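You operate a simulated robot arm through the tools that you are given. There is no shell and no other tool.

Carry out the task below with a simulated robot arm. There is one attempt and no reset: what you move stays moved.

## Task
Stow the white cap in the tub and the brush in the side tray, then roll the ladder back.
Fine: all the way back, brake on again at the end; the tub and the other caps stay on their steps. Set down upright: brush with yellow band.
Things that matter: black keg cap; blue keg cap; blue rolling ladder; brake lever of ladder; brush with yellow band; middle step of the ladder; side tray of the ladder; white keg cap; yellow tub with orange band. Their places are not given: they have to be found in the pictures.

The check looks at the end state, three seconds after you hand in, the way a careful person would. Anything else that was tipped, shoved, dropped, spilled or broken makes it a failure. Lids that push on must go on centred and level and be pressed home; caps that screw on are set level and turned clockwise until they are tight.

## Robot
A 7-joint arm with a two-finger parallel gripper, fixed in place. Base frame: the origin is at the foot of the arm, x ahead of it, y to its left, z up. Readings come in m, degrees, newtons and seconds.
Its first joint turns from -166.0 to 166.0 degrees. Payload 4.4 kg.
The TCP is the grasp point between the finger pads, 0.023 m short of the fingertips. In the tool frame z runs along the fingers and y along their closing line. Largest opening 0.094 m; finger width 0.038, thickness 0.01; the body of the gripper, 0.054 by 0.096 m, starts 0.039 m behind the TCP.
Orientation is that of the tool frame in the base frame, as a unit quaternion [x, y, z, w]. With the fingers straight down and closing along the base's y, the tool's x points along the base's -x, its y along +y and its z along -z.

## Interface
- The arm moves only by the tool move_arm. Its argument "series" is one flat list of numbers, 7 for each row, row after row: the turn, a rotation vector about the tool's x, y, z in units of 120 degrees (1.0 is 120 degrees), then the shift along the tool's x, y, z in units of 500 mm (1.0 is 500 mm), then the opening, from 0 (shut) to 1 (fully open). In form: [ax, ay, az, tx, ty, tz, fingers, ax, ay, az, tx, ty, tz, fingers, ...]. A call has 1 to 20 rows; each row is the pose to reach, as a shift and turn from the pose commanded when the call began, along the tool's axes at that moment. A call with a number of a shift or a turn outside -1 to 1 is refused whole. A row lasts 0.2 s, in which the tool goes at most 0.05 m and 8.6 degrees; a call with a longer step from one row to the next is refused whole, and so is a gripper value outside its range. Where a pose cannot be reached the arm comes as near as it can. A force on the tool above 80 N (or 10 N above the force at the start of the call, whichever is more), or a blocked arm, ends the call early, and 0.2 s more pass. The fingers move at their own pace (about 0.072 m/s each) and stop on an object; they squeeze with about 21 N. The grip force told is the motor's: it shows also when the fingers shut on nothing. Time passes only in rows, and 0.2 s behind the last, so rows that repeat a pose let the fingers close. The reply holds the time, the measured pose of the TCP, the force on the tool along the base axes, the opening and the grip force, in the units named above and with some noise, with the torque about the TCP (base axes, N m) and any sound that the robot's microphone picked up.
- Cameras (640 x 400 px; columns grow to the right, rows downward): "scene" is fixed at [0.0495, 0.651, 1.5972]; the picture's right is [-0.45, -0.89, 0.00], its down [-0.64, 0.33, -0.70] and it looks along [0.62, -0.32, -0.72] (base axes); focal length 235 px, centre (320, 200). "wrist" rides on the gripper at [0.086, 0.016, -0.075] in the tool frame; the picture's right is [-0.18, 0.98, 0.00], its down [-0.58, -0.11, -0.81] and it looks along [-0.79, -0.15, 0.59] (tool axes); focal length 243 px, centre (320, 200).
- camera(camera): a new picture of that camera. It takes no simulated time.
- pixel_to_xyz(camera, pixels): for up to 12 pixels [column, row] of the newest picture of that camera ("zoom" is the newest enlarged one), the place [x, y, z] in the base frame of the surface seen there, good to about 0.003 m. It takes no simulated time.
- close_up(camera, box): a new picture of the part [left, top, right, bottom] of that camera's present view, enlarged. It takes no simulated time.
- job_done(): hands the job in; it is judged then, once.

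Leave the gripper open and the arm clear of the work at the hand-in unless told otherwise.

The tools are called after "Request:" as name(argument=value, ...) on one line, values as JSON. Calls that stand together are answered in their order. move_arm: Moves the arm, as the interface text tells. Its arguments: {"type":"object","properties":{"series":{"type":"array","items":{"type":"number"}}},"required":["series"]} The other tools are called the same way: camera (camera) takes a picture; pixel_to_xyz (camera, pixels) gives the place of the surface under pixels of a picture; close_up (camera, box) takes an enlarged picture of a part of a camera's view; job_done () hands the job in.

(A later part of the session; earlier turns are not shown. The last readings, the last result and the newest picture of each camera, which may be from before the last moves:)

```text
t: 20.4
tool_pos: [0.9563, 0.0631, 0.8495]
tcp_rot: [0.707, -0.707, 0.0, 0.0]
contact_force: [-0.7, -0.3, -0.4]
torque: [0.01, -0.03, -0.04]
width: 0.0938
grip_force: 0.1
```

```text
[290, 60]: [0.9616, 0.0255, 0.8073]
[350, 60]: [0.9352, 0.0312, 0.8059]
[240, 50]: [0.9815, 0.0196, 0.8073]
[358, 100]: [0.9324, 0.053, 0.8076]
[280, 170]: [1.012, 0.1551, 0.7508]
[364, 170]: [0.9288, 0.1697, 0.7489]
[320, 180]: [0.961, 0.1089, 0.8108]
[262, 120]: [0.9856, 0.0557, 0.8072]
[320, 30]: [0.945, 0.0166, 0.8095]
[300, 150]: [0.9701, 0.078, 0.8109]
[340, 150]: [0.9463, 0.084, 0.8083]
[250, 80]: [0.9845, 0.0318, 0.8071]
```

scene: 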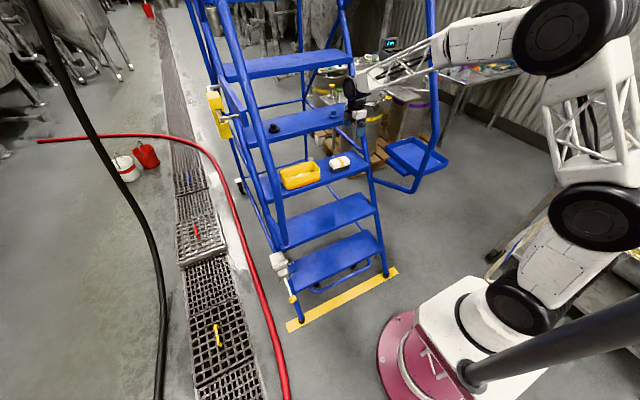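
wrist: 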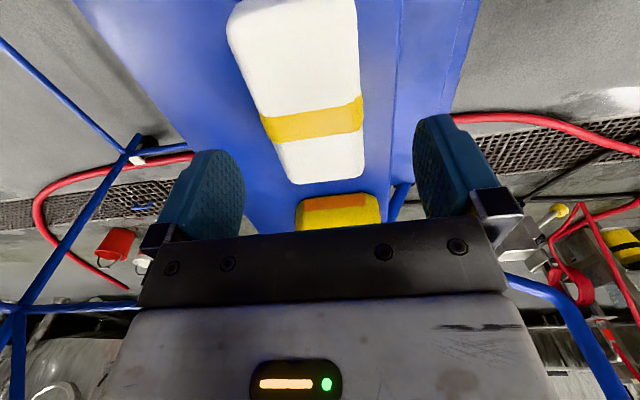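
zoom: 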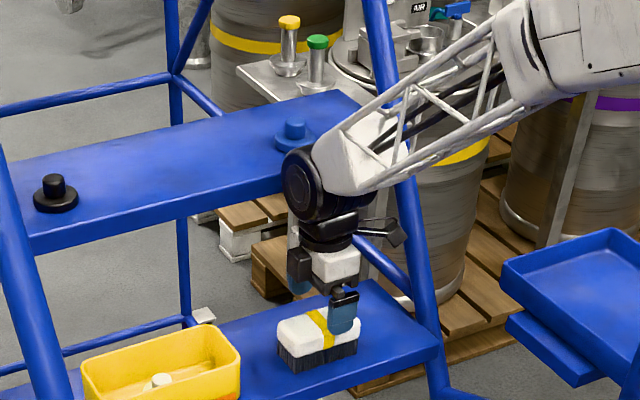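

The joint's edge is at about x 0.99 against 1.04, so there's room. The brush centre in x is about 0.957 and the TCP is at 0.956. I'll lower to z≈0.797 and close.

Request:
move_arm(series=[0, 0, 0, 0, 0, 0.035, 1, 0, 0, 0, 0, 0, 0.07, 1, 0, 0, 0, 0, 0, 0.105, 1, 0, 0, 0, 0, 0, 0.105, 1, 0, 0, 0, 0, 0, 0.105, 0.6, 0, 0, 0, 0, 0, 0.105, 0.5, 0, 0, 0, 0, 0, 0.105, 0.3, 0, 0, 0, 0, 0, 0.105, 0.2, 0, 0, 0, 0, 0, 0.105, 0.2])

Request:
close_up(camera="scene", box=[290, 110, 390, 180])

Request:
camera(camera="wrist")

```text
t: 22.4
tool_pos: [0.9551, 0.0641, 0.7983]
tcp_rot: [0.707, -0.707, 0.0, 0.0]
contact_force: [-1.2, 0.4, 0.9]
torque: [0.01, 0.02, -0.01]
width: 0.0574
grip_force: 21.0
```

```text
5.71 times, centred on (340, 145) of scene
```

zoom: 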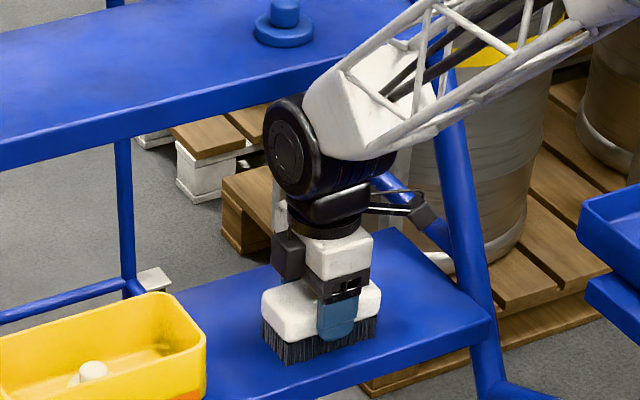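

```text
taken
```

wrist: 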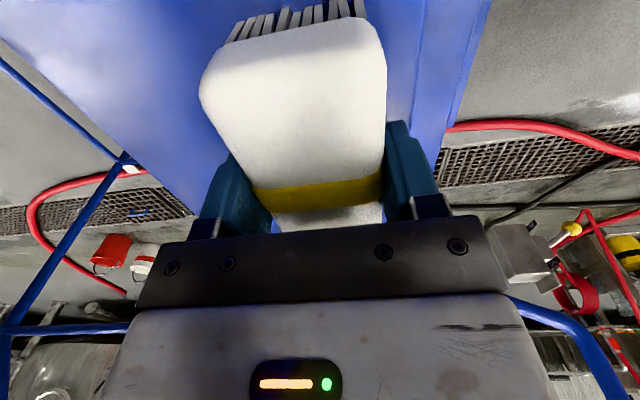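

Brush gripped: width 0.0574, force 21 N. Lifting straight up 0.30 m.

Request:
move_arm(series=[0, 0, 0, 0, 0, -0.03, 0.2, 0, 0, 0, 0, 0, -0.1, 0.2, 0, 0, 0, 0, 0, -0.18, 0.2, 0, 0, 0, 0, 0, -0.26, 0.2, 0, 0, 0, 0, 0, -0.34, 0.2, 0, 0, 0, 0, 0, -0.42, 0.2, 0, 0, 0, 0, 0, -0.5, 0.2, 0, 0, 0, 0, 0, -0.56, 0.2, 0, 0, 0, 0, 0, -0.6, 0.2, 0, 0, 0, 0, 0, -0.6, 0.2])

Request:
camera(camera="scene")

Request:
camera(camera="wrist")

```text
t: 24.6
tool_pos: [0.9534, 0.0633, 1.0966]
tcp_rot: [-0.707, 0.707, 0.001, 0.0]
contact_force: [-0.1, -0.1, -0.8]
torque: [0.03, -0.03, 0.02]
width: 0.0575
grip_force: 20.5
```

```text
taken
```

scene: 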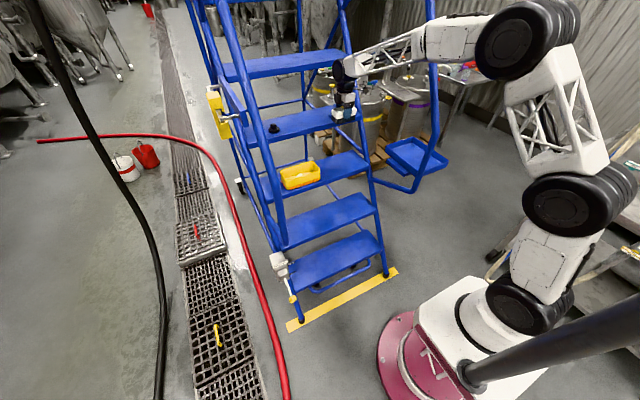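

```text
taken
```

wrist: 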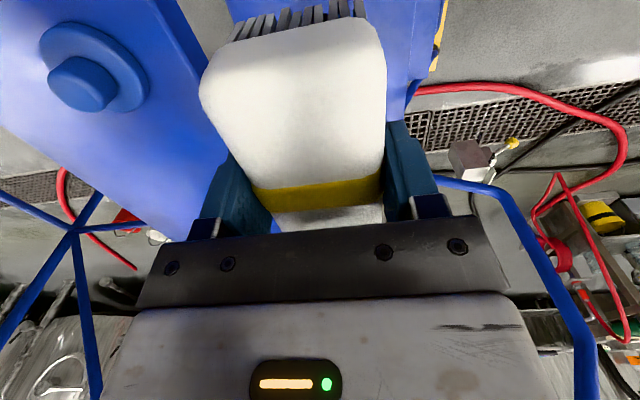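

The brush is held upright. Now I'll pull back toward the robot to x≈0.465, z≈1.15, turning the tool back by 90° on the way. That makes the brush's long side point along x, to match the tray.

Request:
move_arm(series=[0, 0, 0, 0, 0.06, -0.02, 0.2, 0, 0, 0, 0, 0.14, -0.04, 0.2, 0, 0, 0.0625, 0, 0.225, -0.06, 0.2, 0, 0, 0.125, 0, 0.31, -0.08, 0.2, 0, 0, 0.1875, 0, 0.395, -0.1, 0.2, 0, 0, 0.25, 0, 0.48, -0.1, 0.2, 0, 0, 0.3125, 0, 0.565, -0.1, 0.2, 0, 0, 0.375, 0, 0.65, -0.1, 0.2, 0, 0, 0.4375, 0, 0.735, -0.1, 0.2, 0, 0, 0.5, 0, 0.82, -0.1, 0.2, 0, 0, 0.5625, 0, 0.9, -0.1, 0.2, 0, 0, 0.625, 0, 0.95, -0.1, 0.2, 0, 0, 0.6875, 0, 0.98, -0.1, 0.2, 0, 0, 0.75, 0, 0.98, -0.1, 0.2, 0, 0, 0.75, 0, 0.98, -0.1, 0.2])

Request:
camera(camera="scene")

Request:
camera(camera="wrist")

```text
t: 27.8
tool_pos: [0.4634, 0.0656, 1.1482]
tcp_rot: [0.001, 1.0, 0.0, 0.001]
contact_force: [-0.2, -0.4, -1.5]
torque: [0.01, 0.02, 0.0]
width: 0.0575
grip_force: 21.0
```

```text
taken
```

scene: 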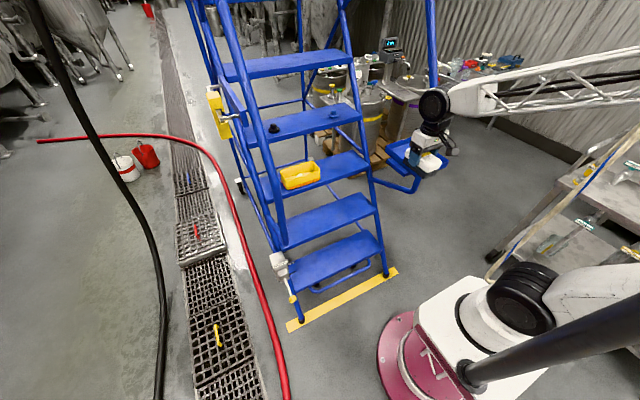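

```text
taken
```

wrist: 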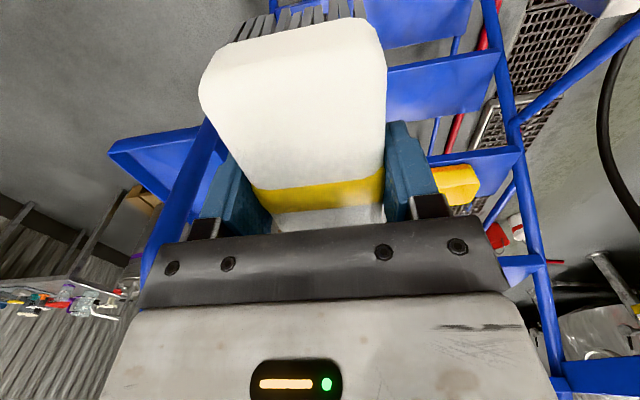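

The brush is in front of the ladder and still upright. Before swinging over to the tray side, I'll check where the forearm runs and what stands on the right.

Request:
pixel_to_xyz(camera="scene", pixels=[[490, 95], [560, 85], [632, 65], [580, 190], [620, 235], [500, 258], [560, 220], [590, 290], [500, 75], [620, 160], [600, 110], [630, 200]])

Request:
close_up(camera="scene", box=[380, 60, 520, 200])

```text
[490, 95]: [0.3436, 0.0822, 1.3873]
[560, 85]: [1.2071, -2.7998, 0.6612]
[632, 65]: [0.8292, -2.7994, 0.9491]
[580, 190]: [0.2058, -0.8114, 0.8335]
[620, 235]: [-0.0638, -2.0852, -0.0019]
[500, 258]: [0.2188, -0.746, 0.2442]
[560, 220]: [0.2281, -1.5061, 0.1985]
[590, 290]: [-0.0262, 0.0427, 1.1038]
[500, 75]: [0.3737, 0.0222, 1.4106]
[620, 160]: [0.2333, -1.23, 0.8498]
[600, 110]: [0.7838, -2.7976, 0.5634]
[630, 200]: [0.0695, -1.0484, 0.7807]
```

```text
2.86 times, centred on (450, 130) of scene
```

zoom: 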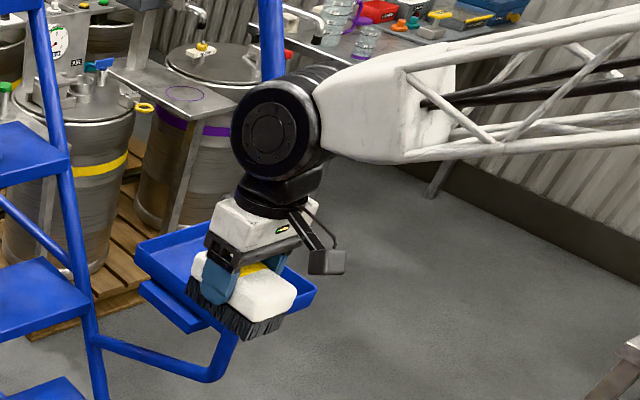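

The side table is at y<-0.75 and well below the arm. I'll swing sideways to (0.44, -0.30, 1.15), staying in front of the handrail post at x≈0.575.

Request:
move_arm(series=[0, 0, 0, 0.02, -0.06, 0, 0.2, 0, 0, 0, 0.04, -0.13, 0, 0.2, 0, 0, 0, 0.05, -0.205, 0, 0.2, 0, 0, 0, 0.05, -0.28, 0, 0.2, 0, 0, 0, 0.05, -0.355, 0, 0.2, 0, 0, 0, 0.05, -0.43, 0, 0.2, 0, 0, 0, 0.05, -0.505, 0, 0.2, 0, 0, 0, 0.05, -0.58, 0, 0.2, 0, 0, 0, 0.05, -0.65, 0, 0.2, 0, 0, 0, 0.05, -0.7, 0, 0.2, 0, 0, 0, 0.05, -0.731, 0, 0.2, 0, 0, 0, 0.05, -0.731, 0, 0.2])

Request:
camera(camera="scene")

Request:
camera(camera="wrist")

```text
t: 30.4
tool_pos: [0.4394, -0.3006, 1.1477]
tcp_rot: [0.0, 1.0, 0.0, 0.0]
contact_force: [-0.7, -0.2, -1.1]
torque: [-0.01, -0.01, 0.02]
width: 0.0577
grip_force: 21.2
```

```text
taken
```

scene: 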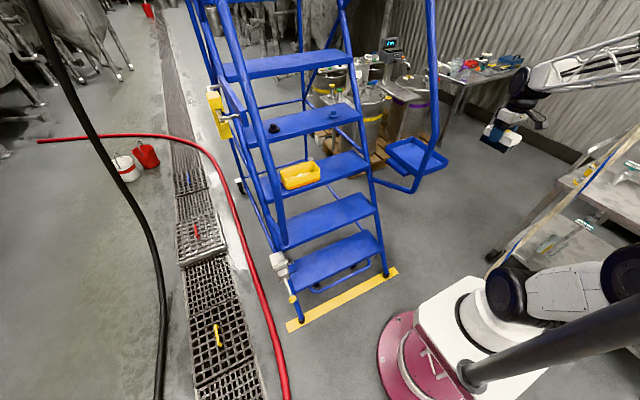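

```text
taken
```

wrist: 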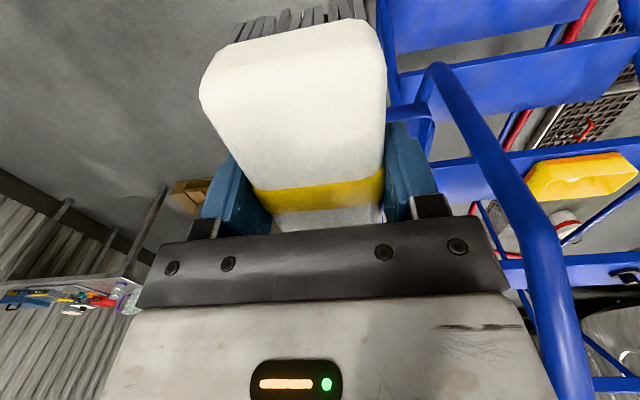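

The brush is held upright at (0.44, -0.30, 1.15). I'll go forward over the tray to (0.70, -0.28, 1.05).

Request:
move_arm(series=[0, 0, 0, -0.05, 0.005, 0.02, 0.2, 0, 0, 0, -0.12, 0.01, 0.04, 0.2, 0, 0, 0, -0.19, 0.015, 0.07, 0.2, 0, 0, 0, -0.26, 0.02, 0.1, 0.2, 0, 0, 0, -0.33, 0.025, 0.13, 0.2, 0, 0, 0, -0.4, 0.03, 0.155, 0.2, 0, 0, 0, -0.47, 0.035, 0.18, 0.2, 0, 0, 0, -0.52, 0.04, 0.196, 0.2, 0, 0, 0, -0.52, 0.04, 0.196, 0.2])

Request:
camera(camera="scene")

Request:
camera(camera="wrist")

```text
t: 32.4
tool_pos: [0.7001, -0.2813, 1.0493]
tcp_rot: [0.0, 1.0, 0.0, 0.0]
contact_force: [-0.2, -1.0, -1.0]
torque: [-0.06, -0.01, -0.01]
width: 0.0574
grip_force: 20.6
```

```text
taken
```

scene: 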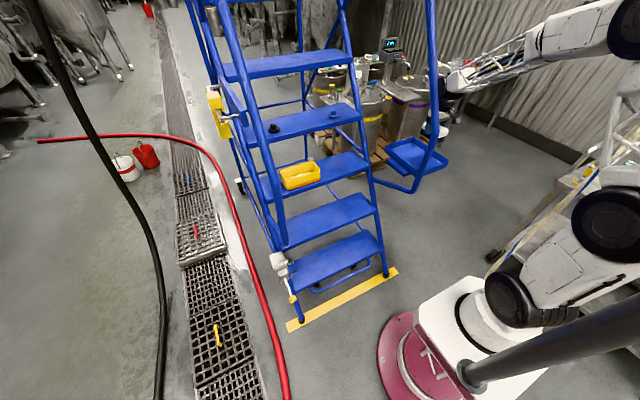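

```text
taken
```

wrist: 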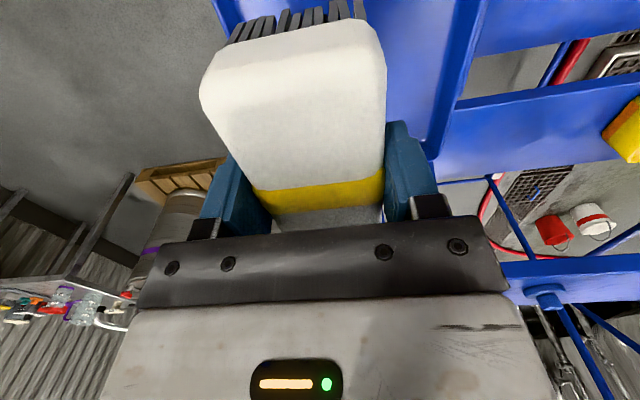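

I'm over the tray now. Checking the tray's edges from this view before lowering.

Request:
pixel_to_xyz(camera="wrist", pixels=[[420, 30], [450, 60], [430, 140], [465, 60], [215, 10], [225, 25], [400, 60], [420, 110], [395, 15], [470, 20], [440, 120], [435, 158]])

Request:
close_up(camera="scene", box=[370, 70, 490, 190])

```text
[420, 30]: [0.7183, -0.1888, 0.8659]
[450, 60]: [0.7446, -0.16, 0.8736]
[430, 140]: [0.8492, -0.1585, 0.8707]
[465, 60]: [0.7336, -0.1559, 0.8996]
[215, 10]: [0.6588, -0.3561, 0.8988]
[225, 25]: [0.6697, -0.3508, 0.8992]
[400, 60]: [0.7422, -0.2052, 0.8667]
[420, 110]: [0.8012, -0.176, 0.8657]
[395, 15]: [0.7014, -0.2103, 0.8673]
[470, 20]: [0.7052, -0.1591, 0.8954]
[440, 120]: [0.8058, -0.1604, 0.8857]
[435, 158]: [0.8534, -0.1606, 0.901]
```

```text
3.33 times, centred on (430, 130) of scene
```

zoom: 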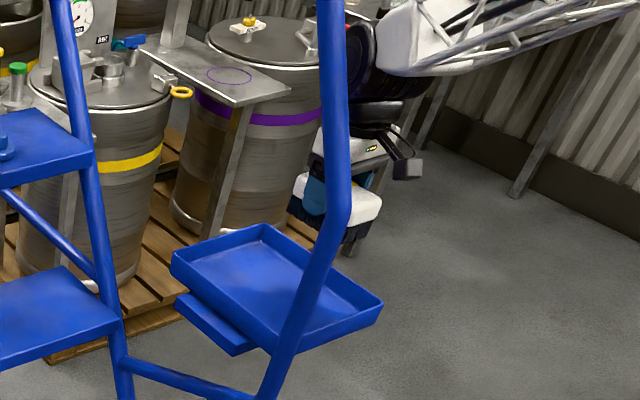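

The tray floor is confirmed at z≈0.866, with inner y from -0.16 to -0.35. The brush bottom is about 0.048 below the TCP, so I'll lower to TCP z≈0.918.

Request:
move_arm(series=[0, 0, 0, 0, 0, 0.05, 0.2, 0, 0, 0, 0, 0, 0.11, 0.2, 0, 0, 0, 0, 0, 0.17, 0.2, 0, 0, 0, 0, 0, 0.22, 0.2, 0, 0, 0, 0, 0, 0.25, 0.2, 0, 0, 0, 0, 0, 0.262, 0.2, 0, 0, 0, 0, 0, 0.262, 0.2])

Request:
close_up(camera="scene", box=[370, 90, 470, 190])

```text
t: 34.0
tool_pos: [0.6986, -0.2823, 0.918]
tcp_rot: [-0.001, 1.0, -0.001, 0.001]
contact_force: [0.3, -0.4, -0.8]
torque: [-0.03, -0.01, -0.01]
width: 0.0578
grip_force: 20.7
```

```text
4.00 times, centred on (420, 140) of scene
```

zoom: 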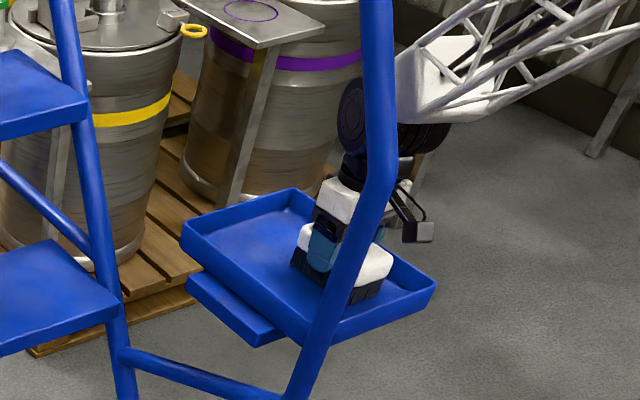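

The brush is inside the tray just above its floor. I'll lower 3 mm more and check the force.

Request:
move_arm(series=[0, 0, 0, 0, 0, 0.003, 0.2, 0, 0, 0, 0, 0, 0.006, 0.2, 0, 0, 0, 0, 0, 0.006, 0.2])

```text
t: 34.8
tool_pos: [0.6989, -0.2827, 0.916]
tcp_rot: [0.0, 1.0, 0.001, 0.0]
contact_force: [-0.2, 0.0, -1.0]
torque: [0.01, -0.01, 0.02]
width: 0.0575
grip_force: 20.3
```

Still no contact. Two more millimetres, slowly.

Request:
move_arm(series=[0, 0, 0, 0, 0, 0.002, 0.2, 0, 0, 0, 0, 0, 0.004, 0.2, 0, 0, 0, 0, 0, 0.004, 0.2])

```text
t: 35.6
tool_pos: [0.6982, -0.281, 0.9134]
tcp_rot: [0.0, 1.0, -0.001, 0.0]
contact_force: [-0.6, 1.1, 4.7]
torque: [0.08, 0.29, -0.03]
width: 0.0577
grip_force: 20.7
```

The contact force of about 5 N shows the brush has touched the tray floor. I'll open the fingers gently.

Request:
move_arm(series=[0, 0, 0, 0, 0, 0, 0.66, 0, 0, 0, 0, 0, 0, 0.72, 0, 0, 0, 0, 0, 0, 0.8, 0, 0, 0, 0, 0, 0, 0.8])

Request:
camera(camera="wrist")

Request:
close_up(camera="scene", box=[370, 90, 470, 190])

```text
t: 36.6
tool_pos: [0.6998, -0.2822, 0.9141]
tcp_rot: [0.0, 1.0, 0.0, 0.0]
contact_force: [0.3, -0.4, 0.4]
torque: [0.0, 0.03, 0.02]
width: 0.0751
grip_force: 0.1
```

```text
taken
```

wrist: 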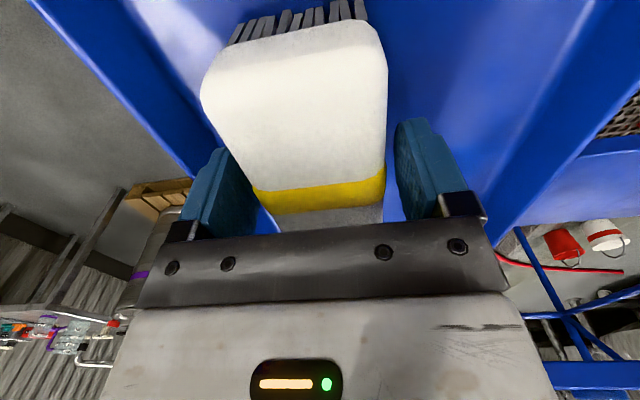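

```text
4.00 times, centred on (420, 140) of scene
```

zoom: 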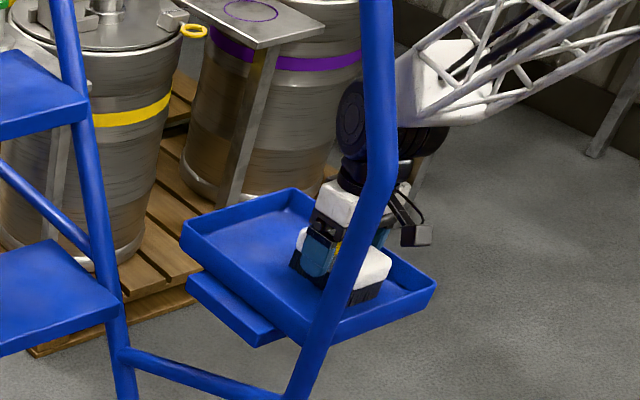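

Released. I'll go straight up 0.2 m, then back out to x≈0.44.

Request:
move_arm(series=[0, 0, 0, 0, 0, -0.03, 0.8, 0, 0, 0, 0, 0, -0.09, 0.8, 0, 0, 0, 0, 0, -0.17, 0.8, 0, 0, 0, 0, 0, -0.25, 0.8, 0, 0, 0, 0, 0, -0.33, 0.8, 0, 0, 0, 0, 0, -0.4, 0.8, 0, 0, 0, 0.07, -0.01, -0.43, 0.8, 0, 0, 0, 0.15, -0.02, -0.46, 0.8, 0, 0, 0, 0.23, -0.03, -0.48, 0.8, 0, 0, 0, 0.31, -0.04, -0.5, 0.8, 0, 0, 0, 0.39, -0.04, -0.5, 0.8, 0, 0, 0, 0.47, -0.04, -0.5, 0.8, 0, 0, 0, 0.52, -0.04, -0.5, 0.8, 0, 0, 0, 0.52, -0.04, -0.5, 0.8])

Request:
camera(camera="scene")

Request:
close_up(camera="scene", box=[370, 110, 470, 190])

Request:
camera(camera="wrist")

```text
t: 39.6
tool_pos: [0.4395, -0.3014, 1.164]
tcp_rot: [0.0, 1.0, 0.0, -0.001]
contact_force: [0.1, 1.0, -0.6]
torque: [-0.01, -0.03, 0.02]
width: 0.0752
grip_force: 0.0
```

```text
taken
```

scene: 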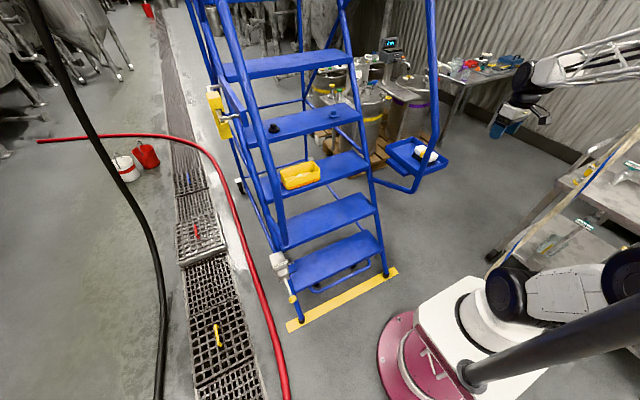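

```text
5.00 times, centred on (420, 150) of scene
```

zoom: 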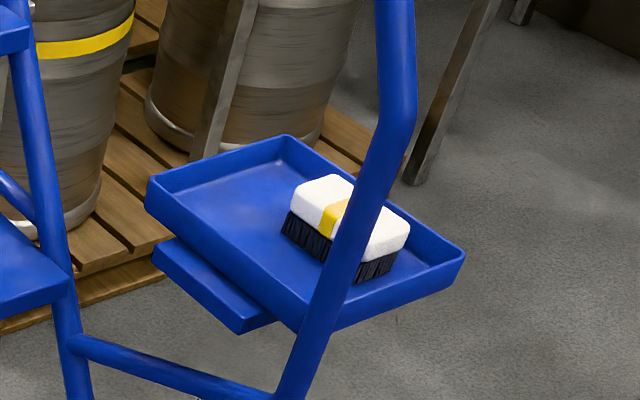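

```text
taken
```

wrist: 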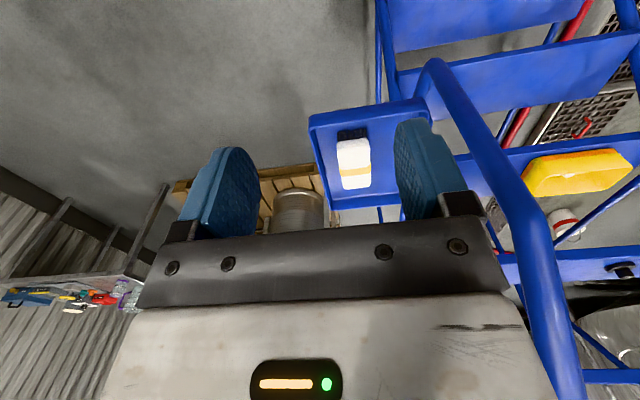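

The brush stands upright in the tray. Next is the brake lever on the left front leg. I'll swing the arm across in front of the ladder toward y≈0.2.

Request:
move_arm(series=[0, 0, 0, 0.01, 0.06, 0, 0.6, 0, 0, 0, 0.02, 0.15, 0, 0.4, 0, 0, 0, 0.03, 0.24, 0, 0.2, 0, 0, 0, 0.04, 0.33, 0, 0.1, 0, 0, 0, 0.05, 0.42, 0, 0, 0, 0, 0, 0.06, 0.51, 0, 0, 0, 0, 0, 0.07, 0.6, 0, 0, 0, 0, 0, 0.08, 0.69, 0, 0, 0, 0, 0, 0.09, 0.78, 0, 0, 0, 0, 0, 0.1, 0.87, 0, 0, 0, 0, 0, 0.11, 0.95, 0, 0, 0, 0, 0, 0.12, 1.0, 0, 0, 0, 0, 0, 0.12, 1.0, 0, 0])

Request:
camera(camera="wrist")

Request:
camera(camera="scene")

```text
t: 42.4
tool_pos: [0.3793, 0.1992, 1.1643]
tcp_rot: [0.0, 1.0, 0.0, 0.0]
contact_force: [0.4, 0.5, 0.0]
torque: [-0.03, -0.03, 0.02]
width: 0.0002
grip_force: 21.3
```

```text
taken
```

wrist: 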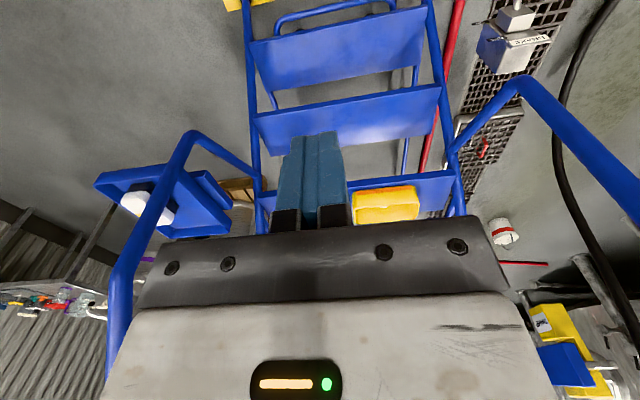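

```text
taken
```

scene: 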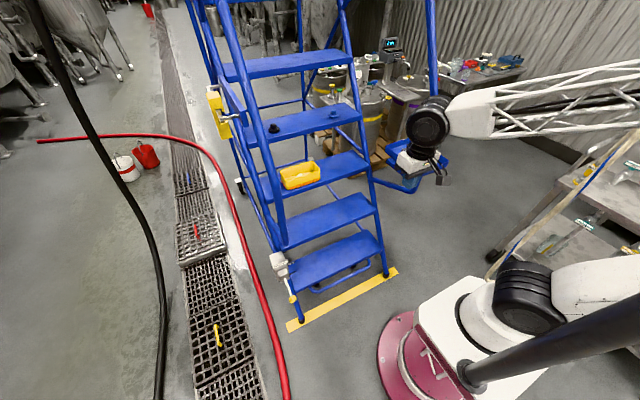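

The brake box is at the top right of the wrist view (515,40). I'll move lower and closer, to (0.33, 0.42, 0.95), for a proper look.

Request:
move_arm(series=[0, 0, 0, 0.01, 0.04, 0.04, 0, 0, 0, 0, 0.022, 0.1, 0.09, 0, 0, 0, 0, 0.034, 0.16, 0.14, 0, 0, 0, 0, 0.046, 0.21, 0.19, 0, 0, 0, 0, 0.058, 0.26, 0.24, 0, 0, 0, 0, 0.07, 0.31, 0.29, 0, 0, 0, 0, 0.082, 0.36, 0.34, 0, 0, 0, 0, 0.092, 0.4, 0.38, 0, 0, 0, 0, 0.1, 0.44, 0.42, 0, 0, 0, 0, 0.1, 0.44, 0.42, 0])

Request:
camera(camera="wrist")

Request:
camera(camera="scene")

```text
t: 44.6
tool_pos: [0.328, 0.4181, 0.9533]
tcp_rot: [0.0, 1.0, 0.0, -0.001]
contact_force: [0.7, -0.6, -0.5]
torque: [-0.01, 0.01, 0.01]
width: 0.0
grip_force: 20.8
```

```text
taken
```

wrist: 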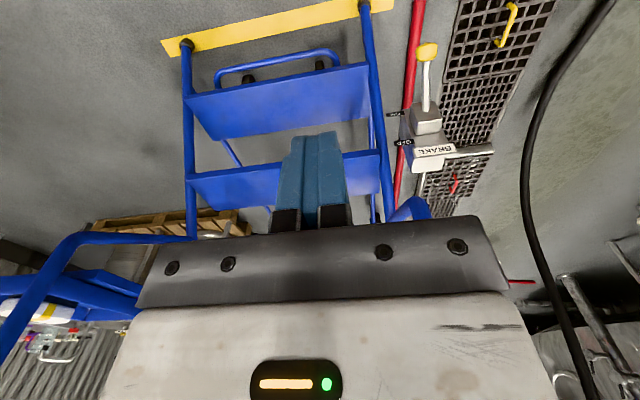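

```text
taken
```

scene: 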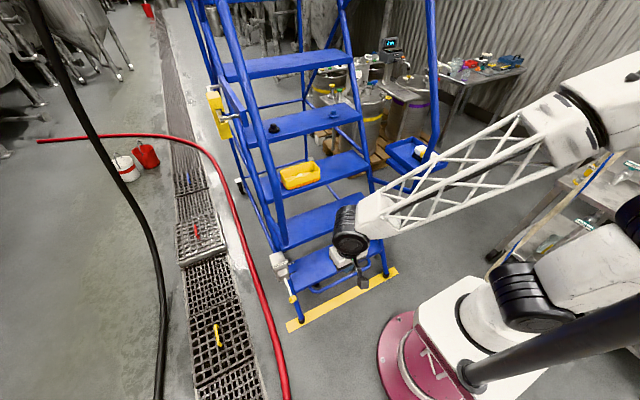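

Request:
close_up(camera="wrist", box=[370, 30, 490, 200])

Request:
pixel_to_xyz(camera="wrist", pixels=[[428, 52], [427, 75], [426, 100], [425, 120], [440, 122], [412, 122], [430, 145], [435, 160], [405, 145], [397, 113], [460, 150], [380, 100]])

Request:
close_up(camera="scene", box=[255, 235, 325, 315])

Request:
pixel_to_xyz(camera="zoom", pixels=[[300, 280], [270, 215], [265, 170], [280, 150], [220, 140], [240, 90], [250, 120], [300, 110], [320, 150], [290, 250], [310, 300], [285, 230]])

```text
2.35 times, centred on (430, 115) of wrist
```

zoom: 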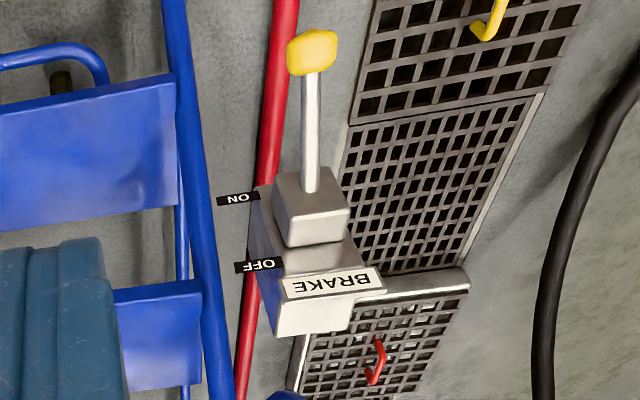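

```text
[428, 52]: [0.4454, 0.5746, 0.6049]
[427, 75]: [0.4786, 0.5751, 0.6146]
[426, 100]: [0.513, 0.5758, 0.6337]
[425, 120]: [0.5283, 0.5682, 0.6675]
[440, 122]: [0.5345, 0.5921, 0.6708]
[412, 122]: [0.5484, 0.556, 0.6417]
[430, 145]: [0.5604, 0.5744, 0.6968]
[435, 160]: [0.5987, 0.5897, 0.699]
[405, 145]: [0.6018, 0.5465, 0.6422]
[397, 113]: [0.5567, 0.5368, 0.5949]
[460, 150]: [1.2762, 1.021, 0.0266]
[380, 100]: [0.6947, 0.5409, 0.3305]
```

```text
5.00 times, centred on (290, 275) of scene
```

zoom: 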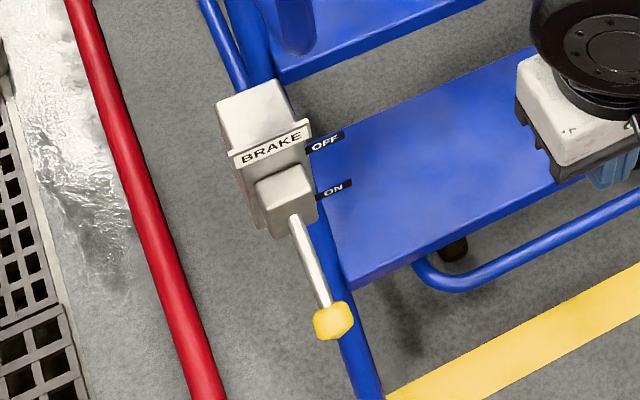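

```text
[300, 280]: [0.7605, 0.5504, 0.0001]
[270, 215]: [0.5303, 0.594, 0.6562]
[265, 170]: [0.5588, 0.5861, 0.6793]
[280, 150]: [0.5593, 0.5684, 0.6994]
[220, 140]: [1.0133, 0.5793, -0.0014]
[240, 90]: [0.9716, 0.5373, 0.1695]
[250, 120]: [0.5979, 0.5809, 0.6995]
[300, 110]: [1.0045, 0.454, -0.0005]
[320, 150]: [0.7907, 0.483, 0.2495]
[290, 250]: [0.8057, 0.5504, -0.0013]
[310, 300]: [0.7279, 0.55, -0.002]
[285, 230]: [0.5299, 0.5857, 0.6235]
```

The brake box carries ON (lower) and OFF (upper) labels, and the rod points forward and down to the yellow knob at about (0.45, 0.576, 0.593). To understand the pivot I want a side look. I'll turn the tool -90° and lower it to z≈0.79, at x≈0.33 where it stays clear.

Request:
move_arm(series=[0, 0, -0.0682, 0, 0, 0.03, 0, 0, 0, -0.1364, 0, 0, 0.06, 0, 0, 0, -0.2045, 0, 0, 0.09, 0, 0, 0, -0.2727, 0, 0, 0.12, 0, 0, 0, -0.3409, 0, 0, 0.15, 0, 0, 0, -0.4091, 0, 0, 0.18, 0, 0, 0, -0.4773, 0, 0, 0.21, 0, 0, 0, -0.5455, 0, 0, 0.24, 0, 0, 0, -0.6136, 0, 0, 0.27, 0, 0, 0, -0.6818, 0, 0, 0.3, 0, 0, 0, -0.75, 0, 0, 0.326, 0, 0, 0, -0.75, 0, 0, 0.326, 0])

Request:
camera(camera="wrist")

Request:
close_up(camera="wrist", box=[140, 90, 340, 240])

```text
t: 47.2
tool_pos: [0.3288, 0.4175, 0.7911]
tcp_rot: [0.708, -0.706, 0.0, -0.001]
contact_force: [-0.2, -0.1, -0.8]
torque: [-0.02, 0.01, -0.01]
width: 0.0001
grip_force: 20.7
```

```text
taken
```

wrist: 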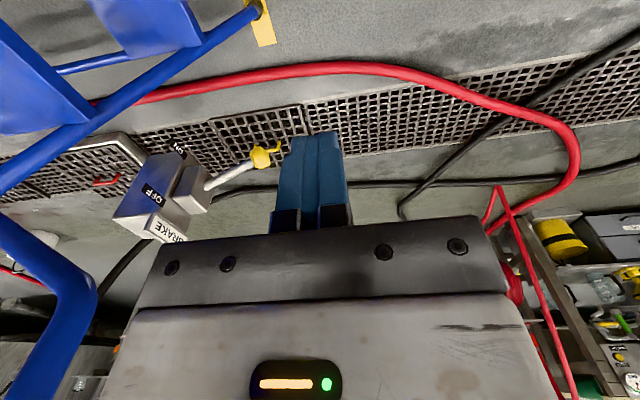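

```text
2.67 times, centred on (240, 165) of wrist
```

zoom: 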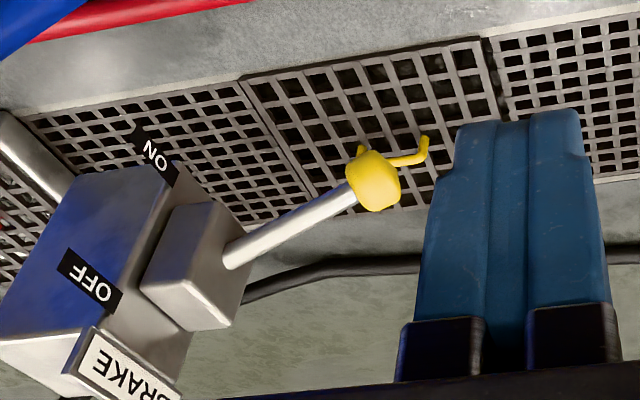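

In this side view (upside down), the rod points to the ON side of the box face and must swing up toward OFF. Let me read positions of the box, hub, rod and knob.

Request:
pixel_to_xyz(camera="zoom", pixels=[[150, 150], [90, 280], [60, 230], [30, 310], [120, 210], [180, 240], [190, 210], [160, 285], [220, 320], [250, 250], [300, 222], [372, 180]])

Request:
pixel_to_xyz(camera="zoom", pixels=[[350, 185], [372, 160], [390, 185], [375, 205], [225, 280], [235, 230], [200, 300], [130, 330], [145, 345], [50, 370], [170, 180], [330, 205]])

```text
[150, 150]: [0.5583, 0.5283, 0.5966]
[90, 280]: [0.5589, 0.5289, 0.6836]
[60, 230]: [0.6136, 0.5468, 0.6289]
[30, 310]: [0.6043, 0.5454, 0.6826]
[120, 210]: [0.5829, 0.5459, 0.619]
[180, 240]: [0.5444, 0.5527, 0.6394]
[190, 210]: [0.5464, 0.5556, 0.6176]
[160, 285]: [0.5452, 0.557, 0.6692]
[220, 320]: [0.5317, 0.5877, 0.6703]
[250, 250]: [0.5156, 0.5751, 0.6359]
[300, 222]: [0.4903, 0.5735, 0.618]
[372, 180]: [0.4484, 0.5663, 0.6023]
```

```text
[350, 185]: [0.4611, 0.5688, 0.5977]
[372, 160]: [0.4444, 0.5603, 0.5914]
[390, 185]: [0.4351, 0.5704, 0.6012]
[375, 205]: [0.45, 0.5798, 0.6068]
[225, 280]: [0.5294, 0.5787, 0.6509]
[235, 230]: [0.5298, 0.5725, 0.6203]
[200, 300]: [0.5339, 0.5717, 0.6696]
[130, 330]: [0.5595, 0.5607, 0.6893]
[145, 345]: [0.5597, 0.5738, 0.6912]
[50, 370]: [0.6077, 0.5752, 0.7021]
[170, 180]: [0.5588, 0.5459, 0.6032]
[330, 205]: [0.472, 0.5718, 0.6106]
```

The box face is at x≈0.559, with ON at z≈0.597 and OFF at z≈0.684. The rod pivots near (0.54, 0.575, 0.644), so the knob must swing up to about z≈0.69. I'll turn the tool back and bring the open gripper above the knob at (0.448, 0.5745, 0.72).

Request:
move_arm(series=[0, 0, 0.0682, -0.0285, -0.0216, 0, 0, 0, 0, 0.1364, -0.0571, -0.0433, 0, 0, 0, 0, 0.2045, -0.0856, -0.0649, 0, 0.2, 0, 0, 0.2727, -0.1142, -0.0865, 0, 0.4, 0, 0, 0.3409, -0.1427, -0.1082, 0, 0.6, 0, 0, 0.4091, -0.1713, -0.1298, 0, 0.8, 0, 0, 0.4773, -0.1998, -0.1515, 0, 0.8, 0, 0, 0.5455, -0.2284, -0.1731, 0, 0.8, 0, 0, 0.6136, -0.2569, -0.1947, 0.04, 0.8, 0, 0, 0.6818, -0.2855, -0.2164, 0.09, 0.8, 0, 0, 0.75, -0.314, -0.238, 0.142, 0.8, 0, 0, 0.75, -0.314, -0.238, 0.142, 0.8])

Request:
camera(camera="wrist")

Request:
close_up(camera="scene", box=[240, 210, 350, 330])

```text
t: 49.8
tool_pos: [0.4476, 0.5755, 0.7198]
tcp_rot: [0.001, 1.0, 0.0, 0.0]
contact_force: [0.6, -0.1, 0.2]
torque: [0.01, -0.01, -0.01]
width: 0.0751
grip_force: 0.1
```

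```text
taken
```

wrist: 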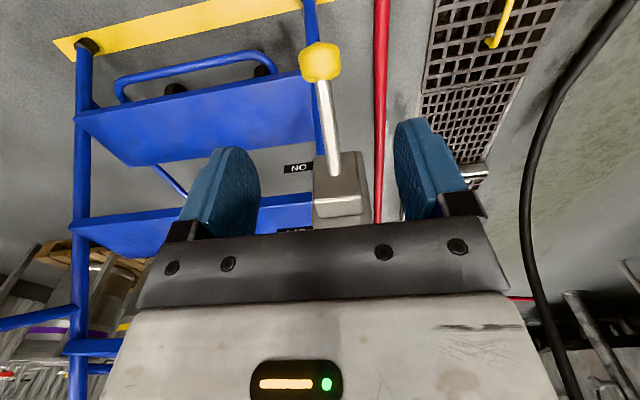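

```text
3.33 times, centred on (295, 270) of scene
```

zoom: 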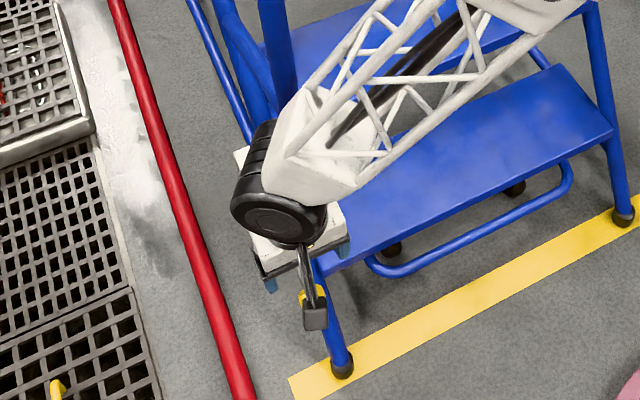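

The gripper is above the knob. I'll check the knob and rod positions once more from here.

Request:
pixel_to_xyz(camera="wrist", pixels=[[320, 62], [305, 62], [337, 62], [320, 45], [322, 78], [328, 110], [332, 150], [333, 175], [315, 175], [358, 175], [338, 205], [345, 160]])

```text
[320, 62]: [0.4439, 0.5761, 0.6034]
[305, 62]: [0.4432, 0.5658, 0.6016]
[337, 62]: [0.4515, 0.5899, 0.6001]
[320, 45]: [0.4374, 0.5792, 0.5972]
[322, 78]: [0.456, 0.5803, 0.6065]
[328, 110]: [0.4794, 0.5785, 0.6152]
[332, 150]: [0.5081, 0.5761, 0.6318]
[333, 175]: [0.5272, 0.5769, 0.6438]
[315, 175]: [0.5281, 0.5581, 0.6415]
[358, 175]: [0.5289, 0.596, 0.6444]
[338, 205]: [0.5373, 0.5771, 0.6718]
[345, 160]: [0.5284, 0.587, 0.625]
```

Knob centre is about (0.448, 0.577, 0.593). I'll lower around it to TCP z≈0.596, then close.

Request:
move_arm(series=[0, 0, 0, 0, 0.002, 0.06, 0.8, 0, 0, 0, 0, 0.003, 0.12, 0.8, 0, 0, 0, 0, 0.003, 0.18, 0.8, 0, 0, 0, 0, 0.003, 0.225, 0.8, 0, 0, 0, 0, 0.003, 0.248, 0.8, 0, 0, 0, 0, 0.003, 0.248, 0.8, 0, 0, 0, 0, 0.003, 0.248, 0.4, 0, 0, 0, 0, 0.003, 0.248, 0.2, 0, 0, 0, 0, 0.003, 0.248, 0.2, 0, 0, 0, 0, 0.003, 0.248, 0.2])

Request:
camera(camera="wrist")

```text
t: 52.0
tool_pos: [0.448, 0.5748, 0.5943]
tcp_rot: [0.0, 1.0, -0.001, -0.001]
contact_force: [11.2, -44.4, 8.0]
torque: [-0.29, 0.05, -0.11]
width: 0.031
grip_force: 44.4
```

```text
taken
```

wrist: 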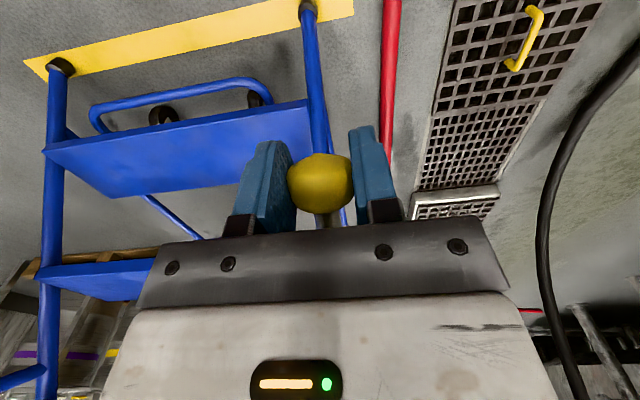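

Gripped at 0.031, but there is a -44 N sideways reading, so the knob centre lies slightly lower in y than my TCP. I'll shift 1.7 mm in -y to relieve it.

Request:
move_arm(series=[0, 0, 0, 0, -0.0034, 0, 0.2, 0, 0, 0, 0, -0.0034, 0, 0.2])

```text
t: 52.6
tool_pos: [0.4472, 0.5751, 0.5945]
tcp_rot: [0.0, 1.0, 0.0, -0.001]
contact_force: [2.2, -17.9, -12.0]
torque: [-0.06, 1.15, -0.12]
width: 0.031
grip_force: 45.1
```

The load is easing (-18 N). One more small shift in -y.

Request:
move_arm(series=[0, 0, 0, 0, -0.0022, 0, 0.2, 0, 0, 0, 0, -0.0022, 0, 0.2])

```text
t: 53.2
tool_pos: [0.4476, 0.575, 0.595]
tcp_rot: [-0.001, 1.0, -0.001, 0.001]
contact_force: [-23.3, 19.0, -21.6]
torque: [0.06, 0.85, 0.17]
width: 0.0307
grip_force: 44.7
```

Overshot slightly (+19 N), so I'll centre half a millimetre back. Then I'll try the first 6° of the lever's upward arc slowly and read the forces.

Request:
move_arm(series=[0, 0, 0, 0, 0.001, 0, 0.2, 0, 0, 0, 0.0049, 0.001, -0.0096, 0.2, 0, 0, 0, 0.0098, 0.001, -0.0192, 0.2, 0, 0, 0, 0.0098, 0.001, -0.0192, 0.2])

Request:
camera(camera="wrist")

```text
t: 54.2
tool_pos: [0.4443, 0.5745, 0.6066]
tcp_rot: [0.001, 1.0, 0.0, 0.0]
contact_force: [16.3, 12.0, -6.4]
torque: [0.11, 0.96, -0.01]
width: 0.0309
grip_force: 45.0
```

```text
taken
```

wrist: 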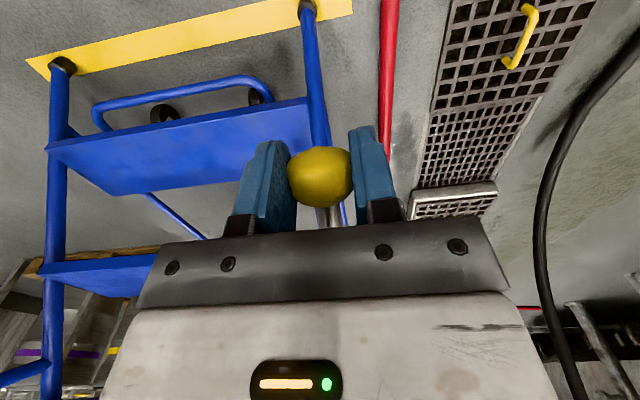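

The lever is moving up (TCP now z≈0.607) with moderate forces. The +16 N in x says I pulled out slightly too much, so I'll continue up with less x travel.

Request:
move_arm(series=[0, 0, 0, 0.0, -0.0008, -0.012, 0.2, 0, 0, 0, 0.002, -0.0008, -0.024, 0.2, 0, 0, 0, 0.002, -0.0008, -0.024, 0.2])

Request:
camera(camera="wrist")

```text
t: 55.0
tool_pos: [0.4412, 0.574, 0.6172]
tcp_rot: [-0.001, 1.0, 0.0, 0.0]
contact_force: [-19.3, 45.7, -15.9]
torque: [0.28, 0.94, 0.22]
width: 0.0309
grip_force: 45.0
```

```text
taken
```

wrist: 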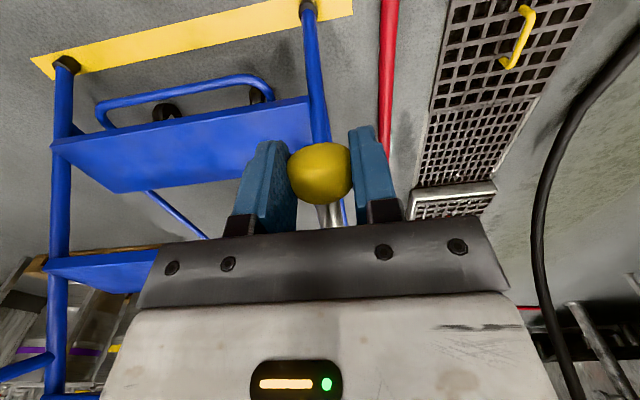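

The lever is at z≈0.617. I'll correct y (+0.6 mm) and continue up the arc.

Request:
move_arm(series=[0, 0, 0, 0.001, 0.0012, 0, 0.2, 0, 0, 0, 0.003, 0.0012, -0.014, 0.2, 0, 0, 0, 0.004, 0.0012, -0.028, 0.2, 0, 0, 0, 0.004, 0.0012, -0.028, 0.2])

```text
t: 56.0
tool_pos: [0.4407, 0.574, 0.6309]
tcp_rot: [0.0, 1.0, 0.0, 0.0]
contact_force: [-8.0, 43.1, -13.8]
torque: [0.43, 1.15, 0.06]
width: 0.0308
grip_force: 45.3
```

The lever is at z≈0.631, about halfway. Correcting y by +1.2 mm and continuing up.

Request:
move_arm(series=[0, 0, 0, 0.0005, 0.0024, 0, 0.2, 0, 0, 0, 0.0008, 0.0024, -0.014, 0.2, 0, 0, 0, 0.0004, 0.0024, -0.028, 0.2, 0, 0, 0, 0.0004, 0.0024, -0.028, 0.2])

Request:
camera(camera="wrist")

```text
t: 57.0
tool_pos: [0.4402, 0.5748, 0.6445]
tcp_rot: [0.0, 1.0, -0.001, 0.0]
contact_force: [-5.1, 16.1, -10.7]
torque: [0.17, 0.89, -0.03]
width: 0.0308
grip_force: 44.7
```

```text
taken
```

wrist: 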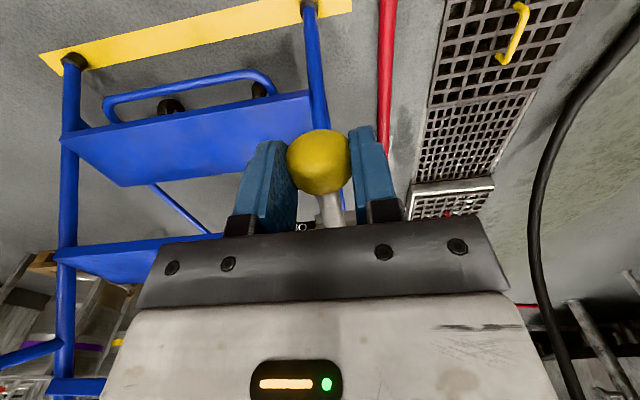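

The lever is horizontal now (z≈0.645). Continuing up to about z≈0.66.

Request:
move_arm(series=[0, 0, 0, -0.001, 0.001, -0.015, 0.2, 0, 0, 0, -0.004, 0.001, -0.031, 0.2, 0, 0, 0, -0.004, 0.001, -0.031, 0.2])

```text
t: 57.8
tool_pos: [0.4423, 0.5742, 0.6592]
tcp_rot: [0.001, 1.0, 0.0, -0.001]
contact_force: [-1.8, -14.1, -12.0]
torque: [-0.22, 1.24, 0.02]
width: 0.0307
grip_force: 44.5
```

Forces are low and it follows well. Next to z≈0.675.

Request:
move_arm(series=[0, 0, 0, -0.004, -0.0004, -0.015, 0.2, 0, 0, 0, -0.009, -0.0006, -0.031, 0.2, 0, 0, 0, -0.009, -0.0006, -0.031, 0.2])

Request:
close_up(camera="scene", box=[240, 220, 340, 320])

```text
t: 58.6
tool_pos: [0.4467, 0.5746, 0.6756]
tcp_rot: [0.0, 1.0, -0.001, -0.001]
contact_force: [-6.8, -27.5, -6.9]
torque: [-0.48, 0.95, 0.15]
width: 0.0309
grip_force: 44.8
```

```text
4.00 times, centred on (290, 270) of scene
```

zoom: 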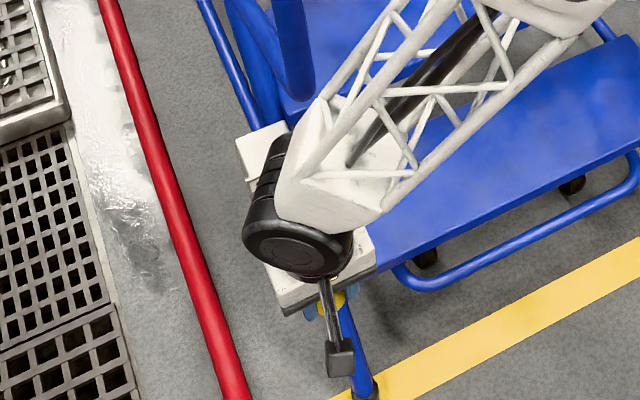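

Continuing toward OFF: z≈0.69.

Request:
move_arm(series=[0, 0, 0, -0.006, -0.001, -0.0145, 0.2, 0, 0, 0, -0.0135, -0.001, -0.029, 0.2, 0, 0, 0, -0.0135, -0.001, -0.029, 0.2])

```text
t: 59.4
tool_pos: [0.4526, 0.574, 0.6908]
tcp_rot: [0.0, 1.0, 0.0, 0.0]
contact_force: [-4.0, -33.0, -9.6]
torque: [-0.65, 1.12, 0.1]
width: 0.0308
grip_force: 44.9
```

Still moving freely. One more step along the arc.

Request:
move_arm(series=[0, 0, 0, -0.008, -0.001, -0.012, 0.2, 0, 0, 0, -0.0165, -0.001, -0.024, 0.2, 0, 0, 0, -0.0165, -0.001, -0.024, 0.2])

Request:
camera(camera="wrist")

```text
t: 60.2
tool_pos: [0.4617, 0.5745, 0.7032]
tcp_rot: [0.0, 1.0, 0.0, 0.0]
contact_force: [-1.6, -20.1, -8.6]
torque: [-0.42, 0.97, 0.1]
width: 0.0309
grip_force: 44.9
```

```text
taken
```

wrist: 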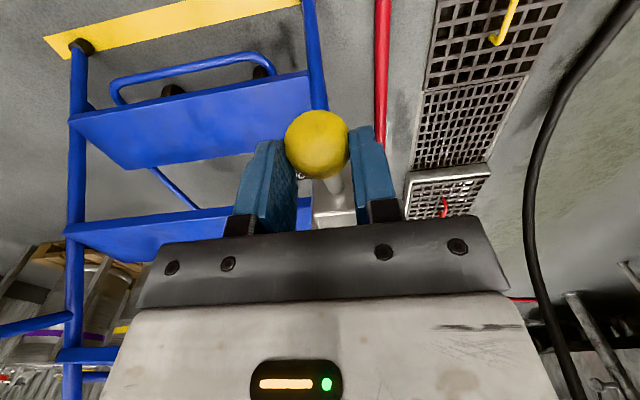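

Lever is about 40° above level and no stop yet. Next step on the arc, with less lift and more +x.

Request:
move_arm(series=[0, 0, 0, -0.01, 0, -0.0115, 0.2, 0, 0, 0, -0.0205, 0, -0.0225, 0.2, 0, 0, 0, -0.0205, 0, -0.0225, 0.2])

```text
t: 61.0
tool_pos: [0.471, 0.5744, 0.7126]
tcp_rot: [0.0, 1.0, 0.0, -0.001]
contact_force: [-5.2, 6.6, -35.3]
torque: [0.12, 0.3, -0.02]
width: 0.0308
grip_force: 44.9
```

Now there's -35 N in z, so this may be the stop. Taking a look at the lever.

Request:
camera(camera="wrist")

Request:
close_up(camera="scene", box=[250, 225, 330, 305])

Request:
pixel_to_xyz(camera="wrist", pixels=[[318, 140], [335, 190], [338, 205], [335, 218], [320, 160], [75, 50], [305, 5], [310, 75], [130, 150], [340, 180], [320, 210], [200, 90]])

```text
taken
```

wrist: 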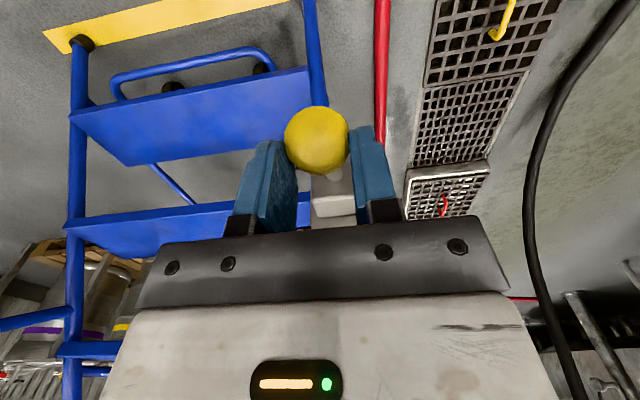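

```text
5.00 times, centred on (290, 265) of scene
```

zoom: 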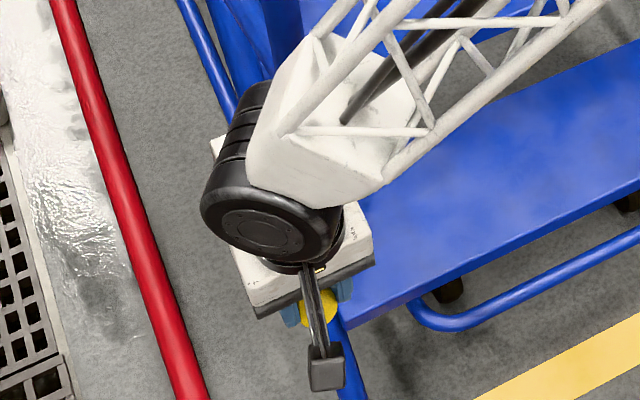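

```text
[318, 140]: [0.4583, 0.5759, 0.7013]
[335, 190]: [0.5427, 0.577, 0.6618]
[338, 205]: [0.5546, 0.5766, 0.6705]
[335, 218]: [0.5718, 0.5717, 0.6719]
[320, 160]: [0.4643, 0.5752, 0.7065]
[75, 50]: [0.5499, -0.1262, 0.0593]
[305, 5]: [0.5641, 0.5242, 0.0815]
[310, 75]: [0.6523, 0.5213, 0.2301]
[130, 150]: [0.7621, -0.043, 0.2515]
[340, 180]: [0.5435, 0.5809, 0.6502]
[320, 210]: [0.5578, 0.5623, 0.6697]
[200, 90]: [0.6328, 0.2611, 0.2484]
```

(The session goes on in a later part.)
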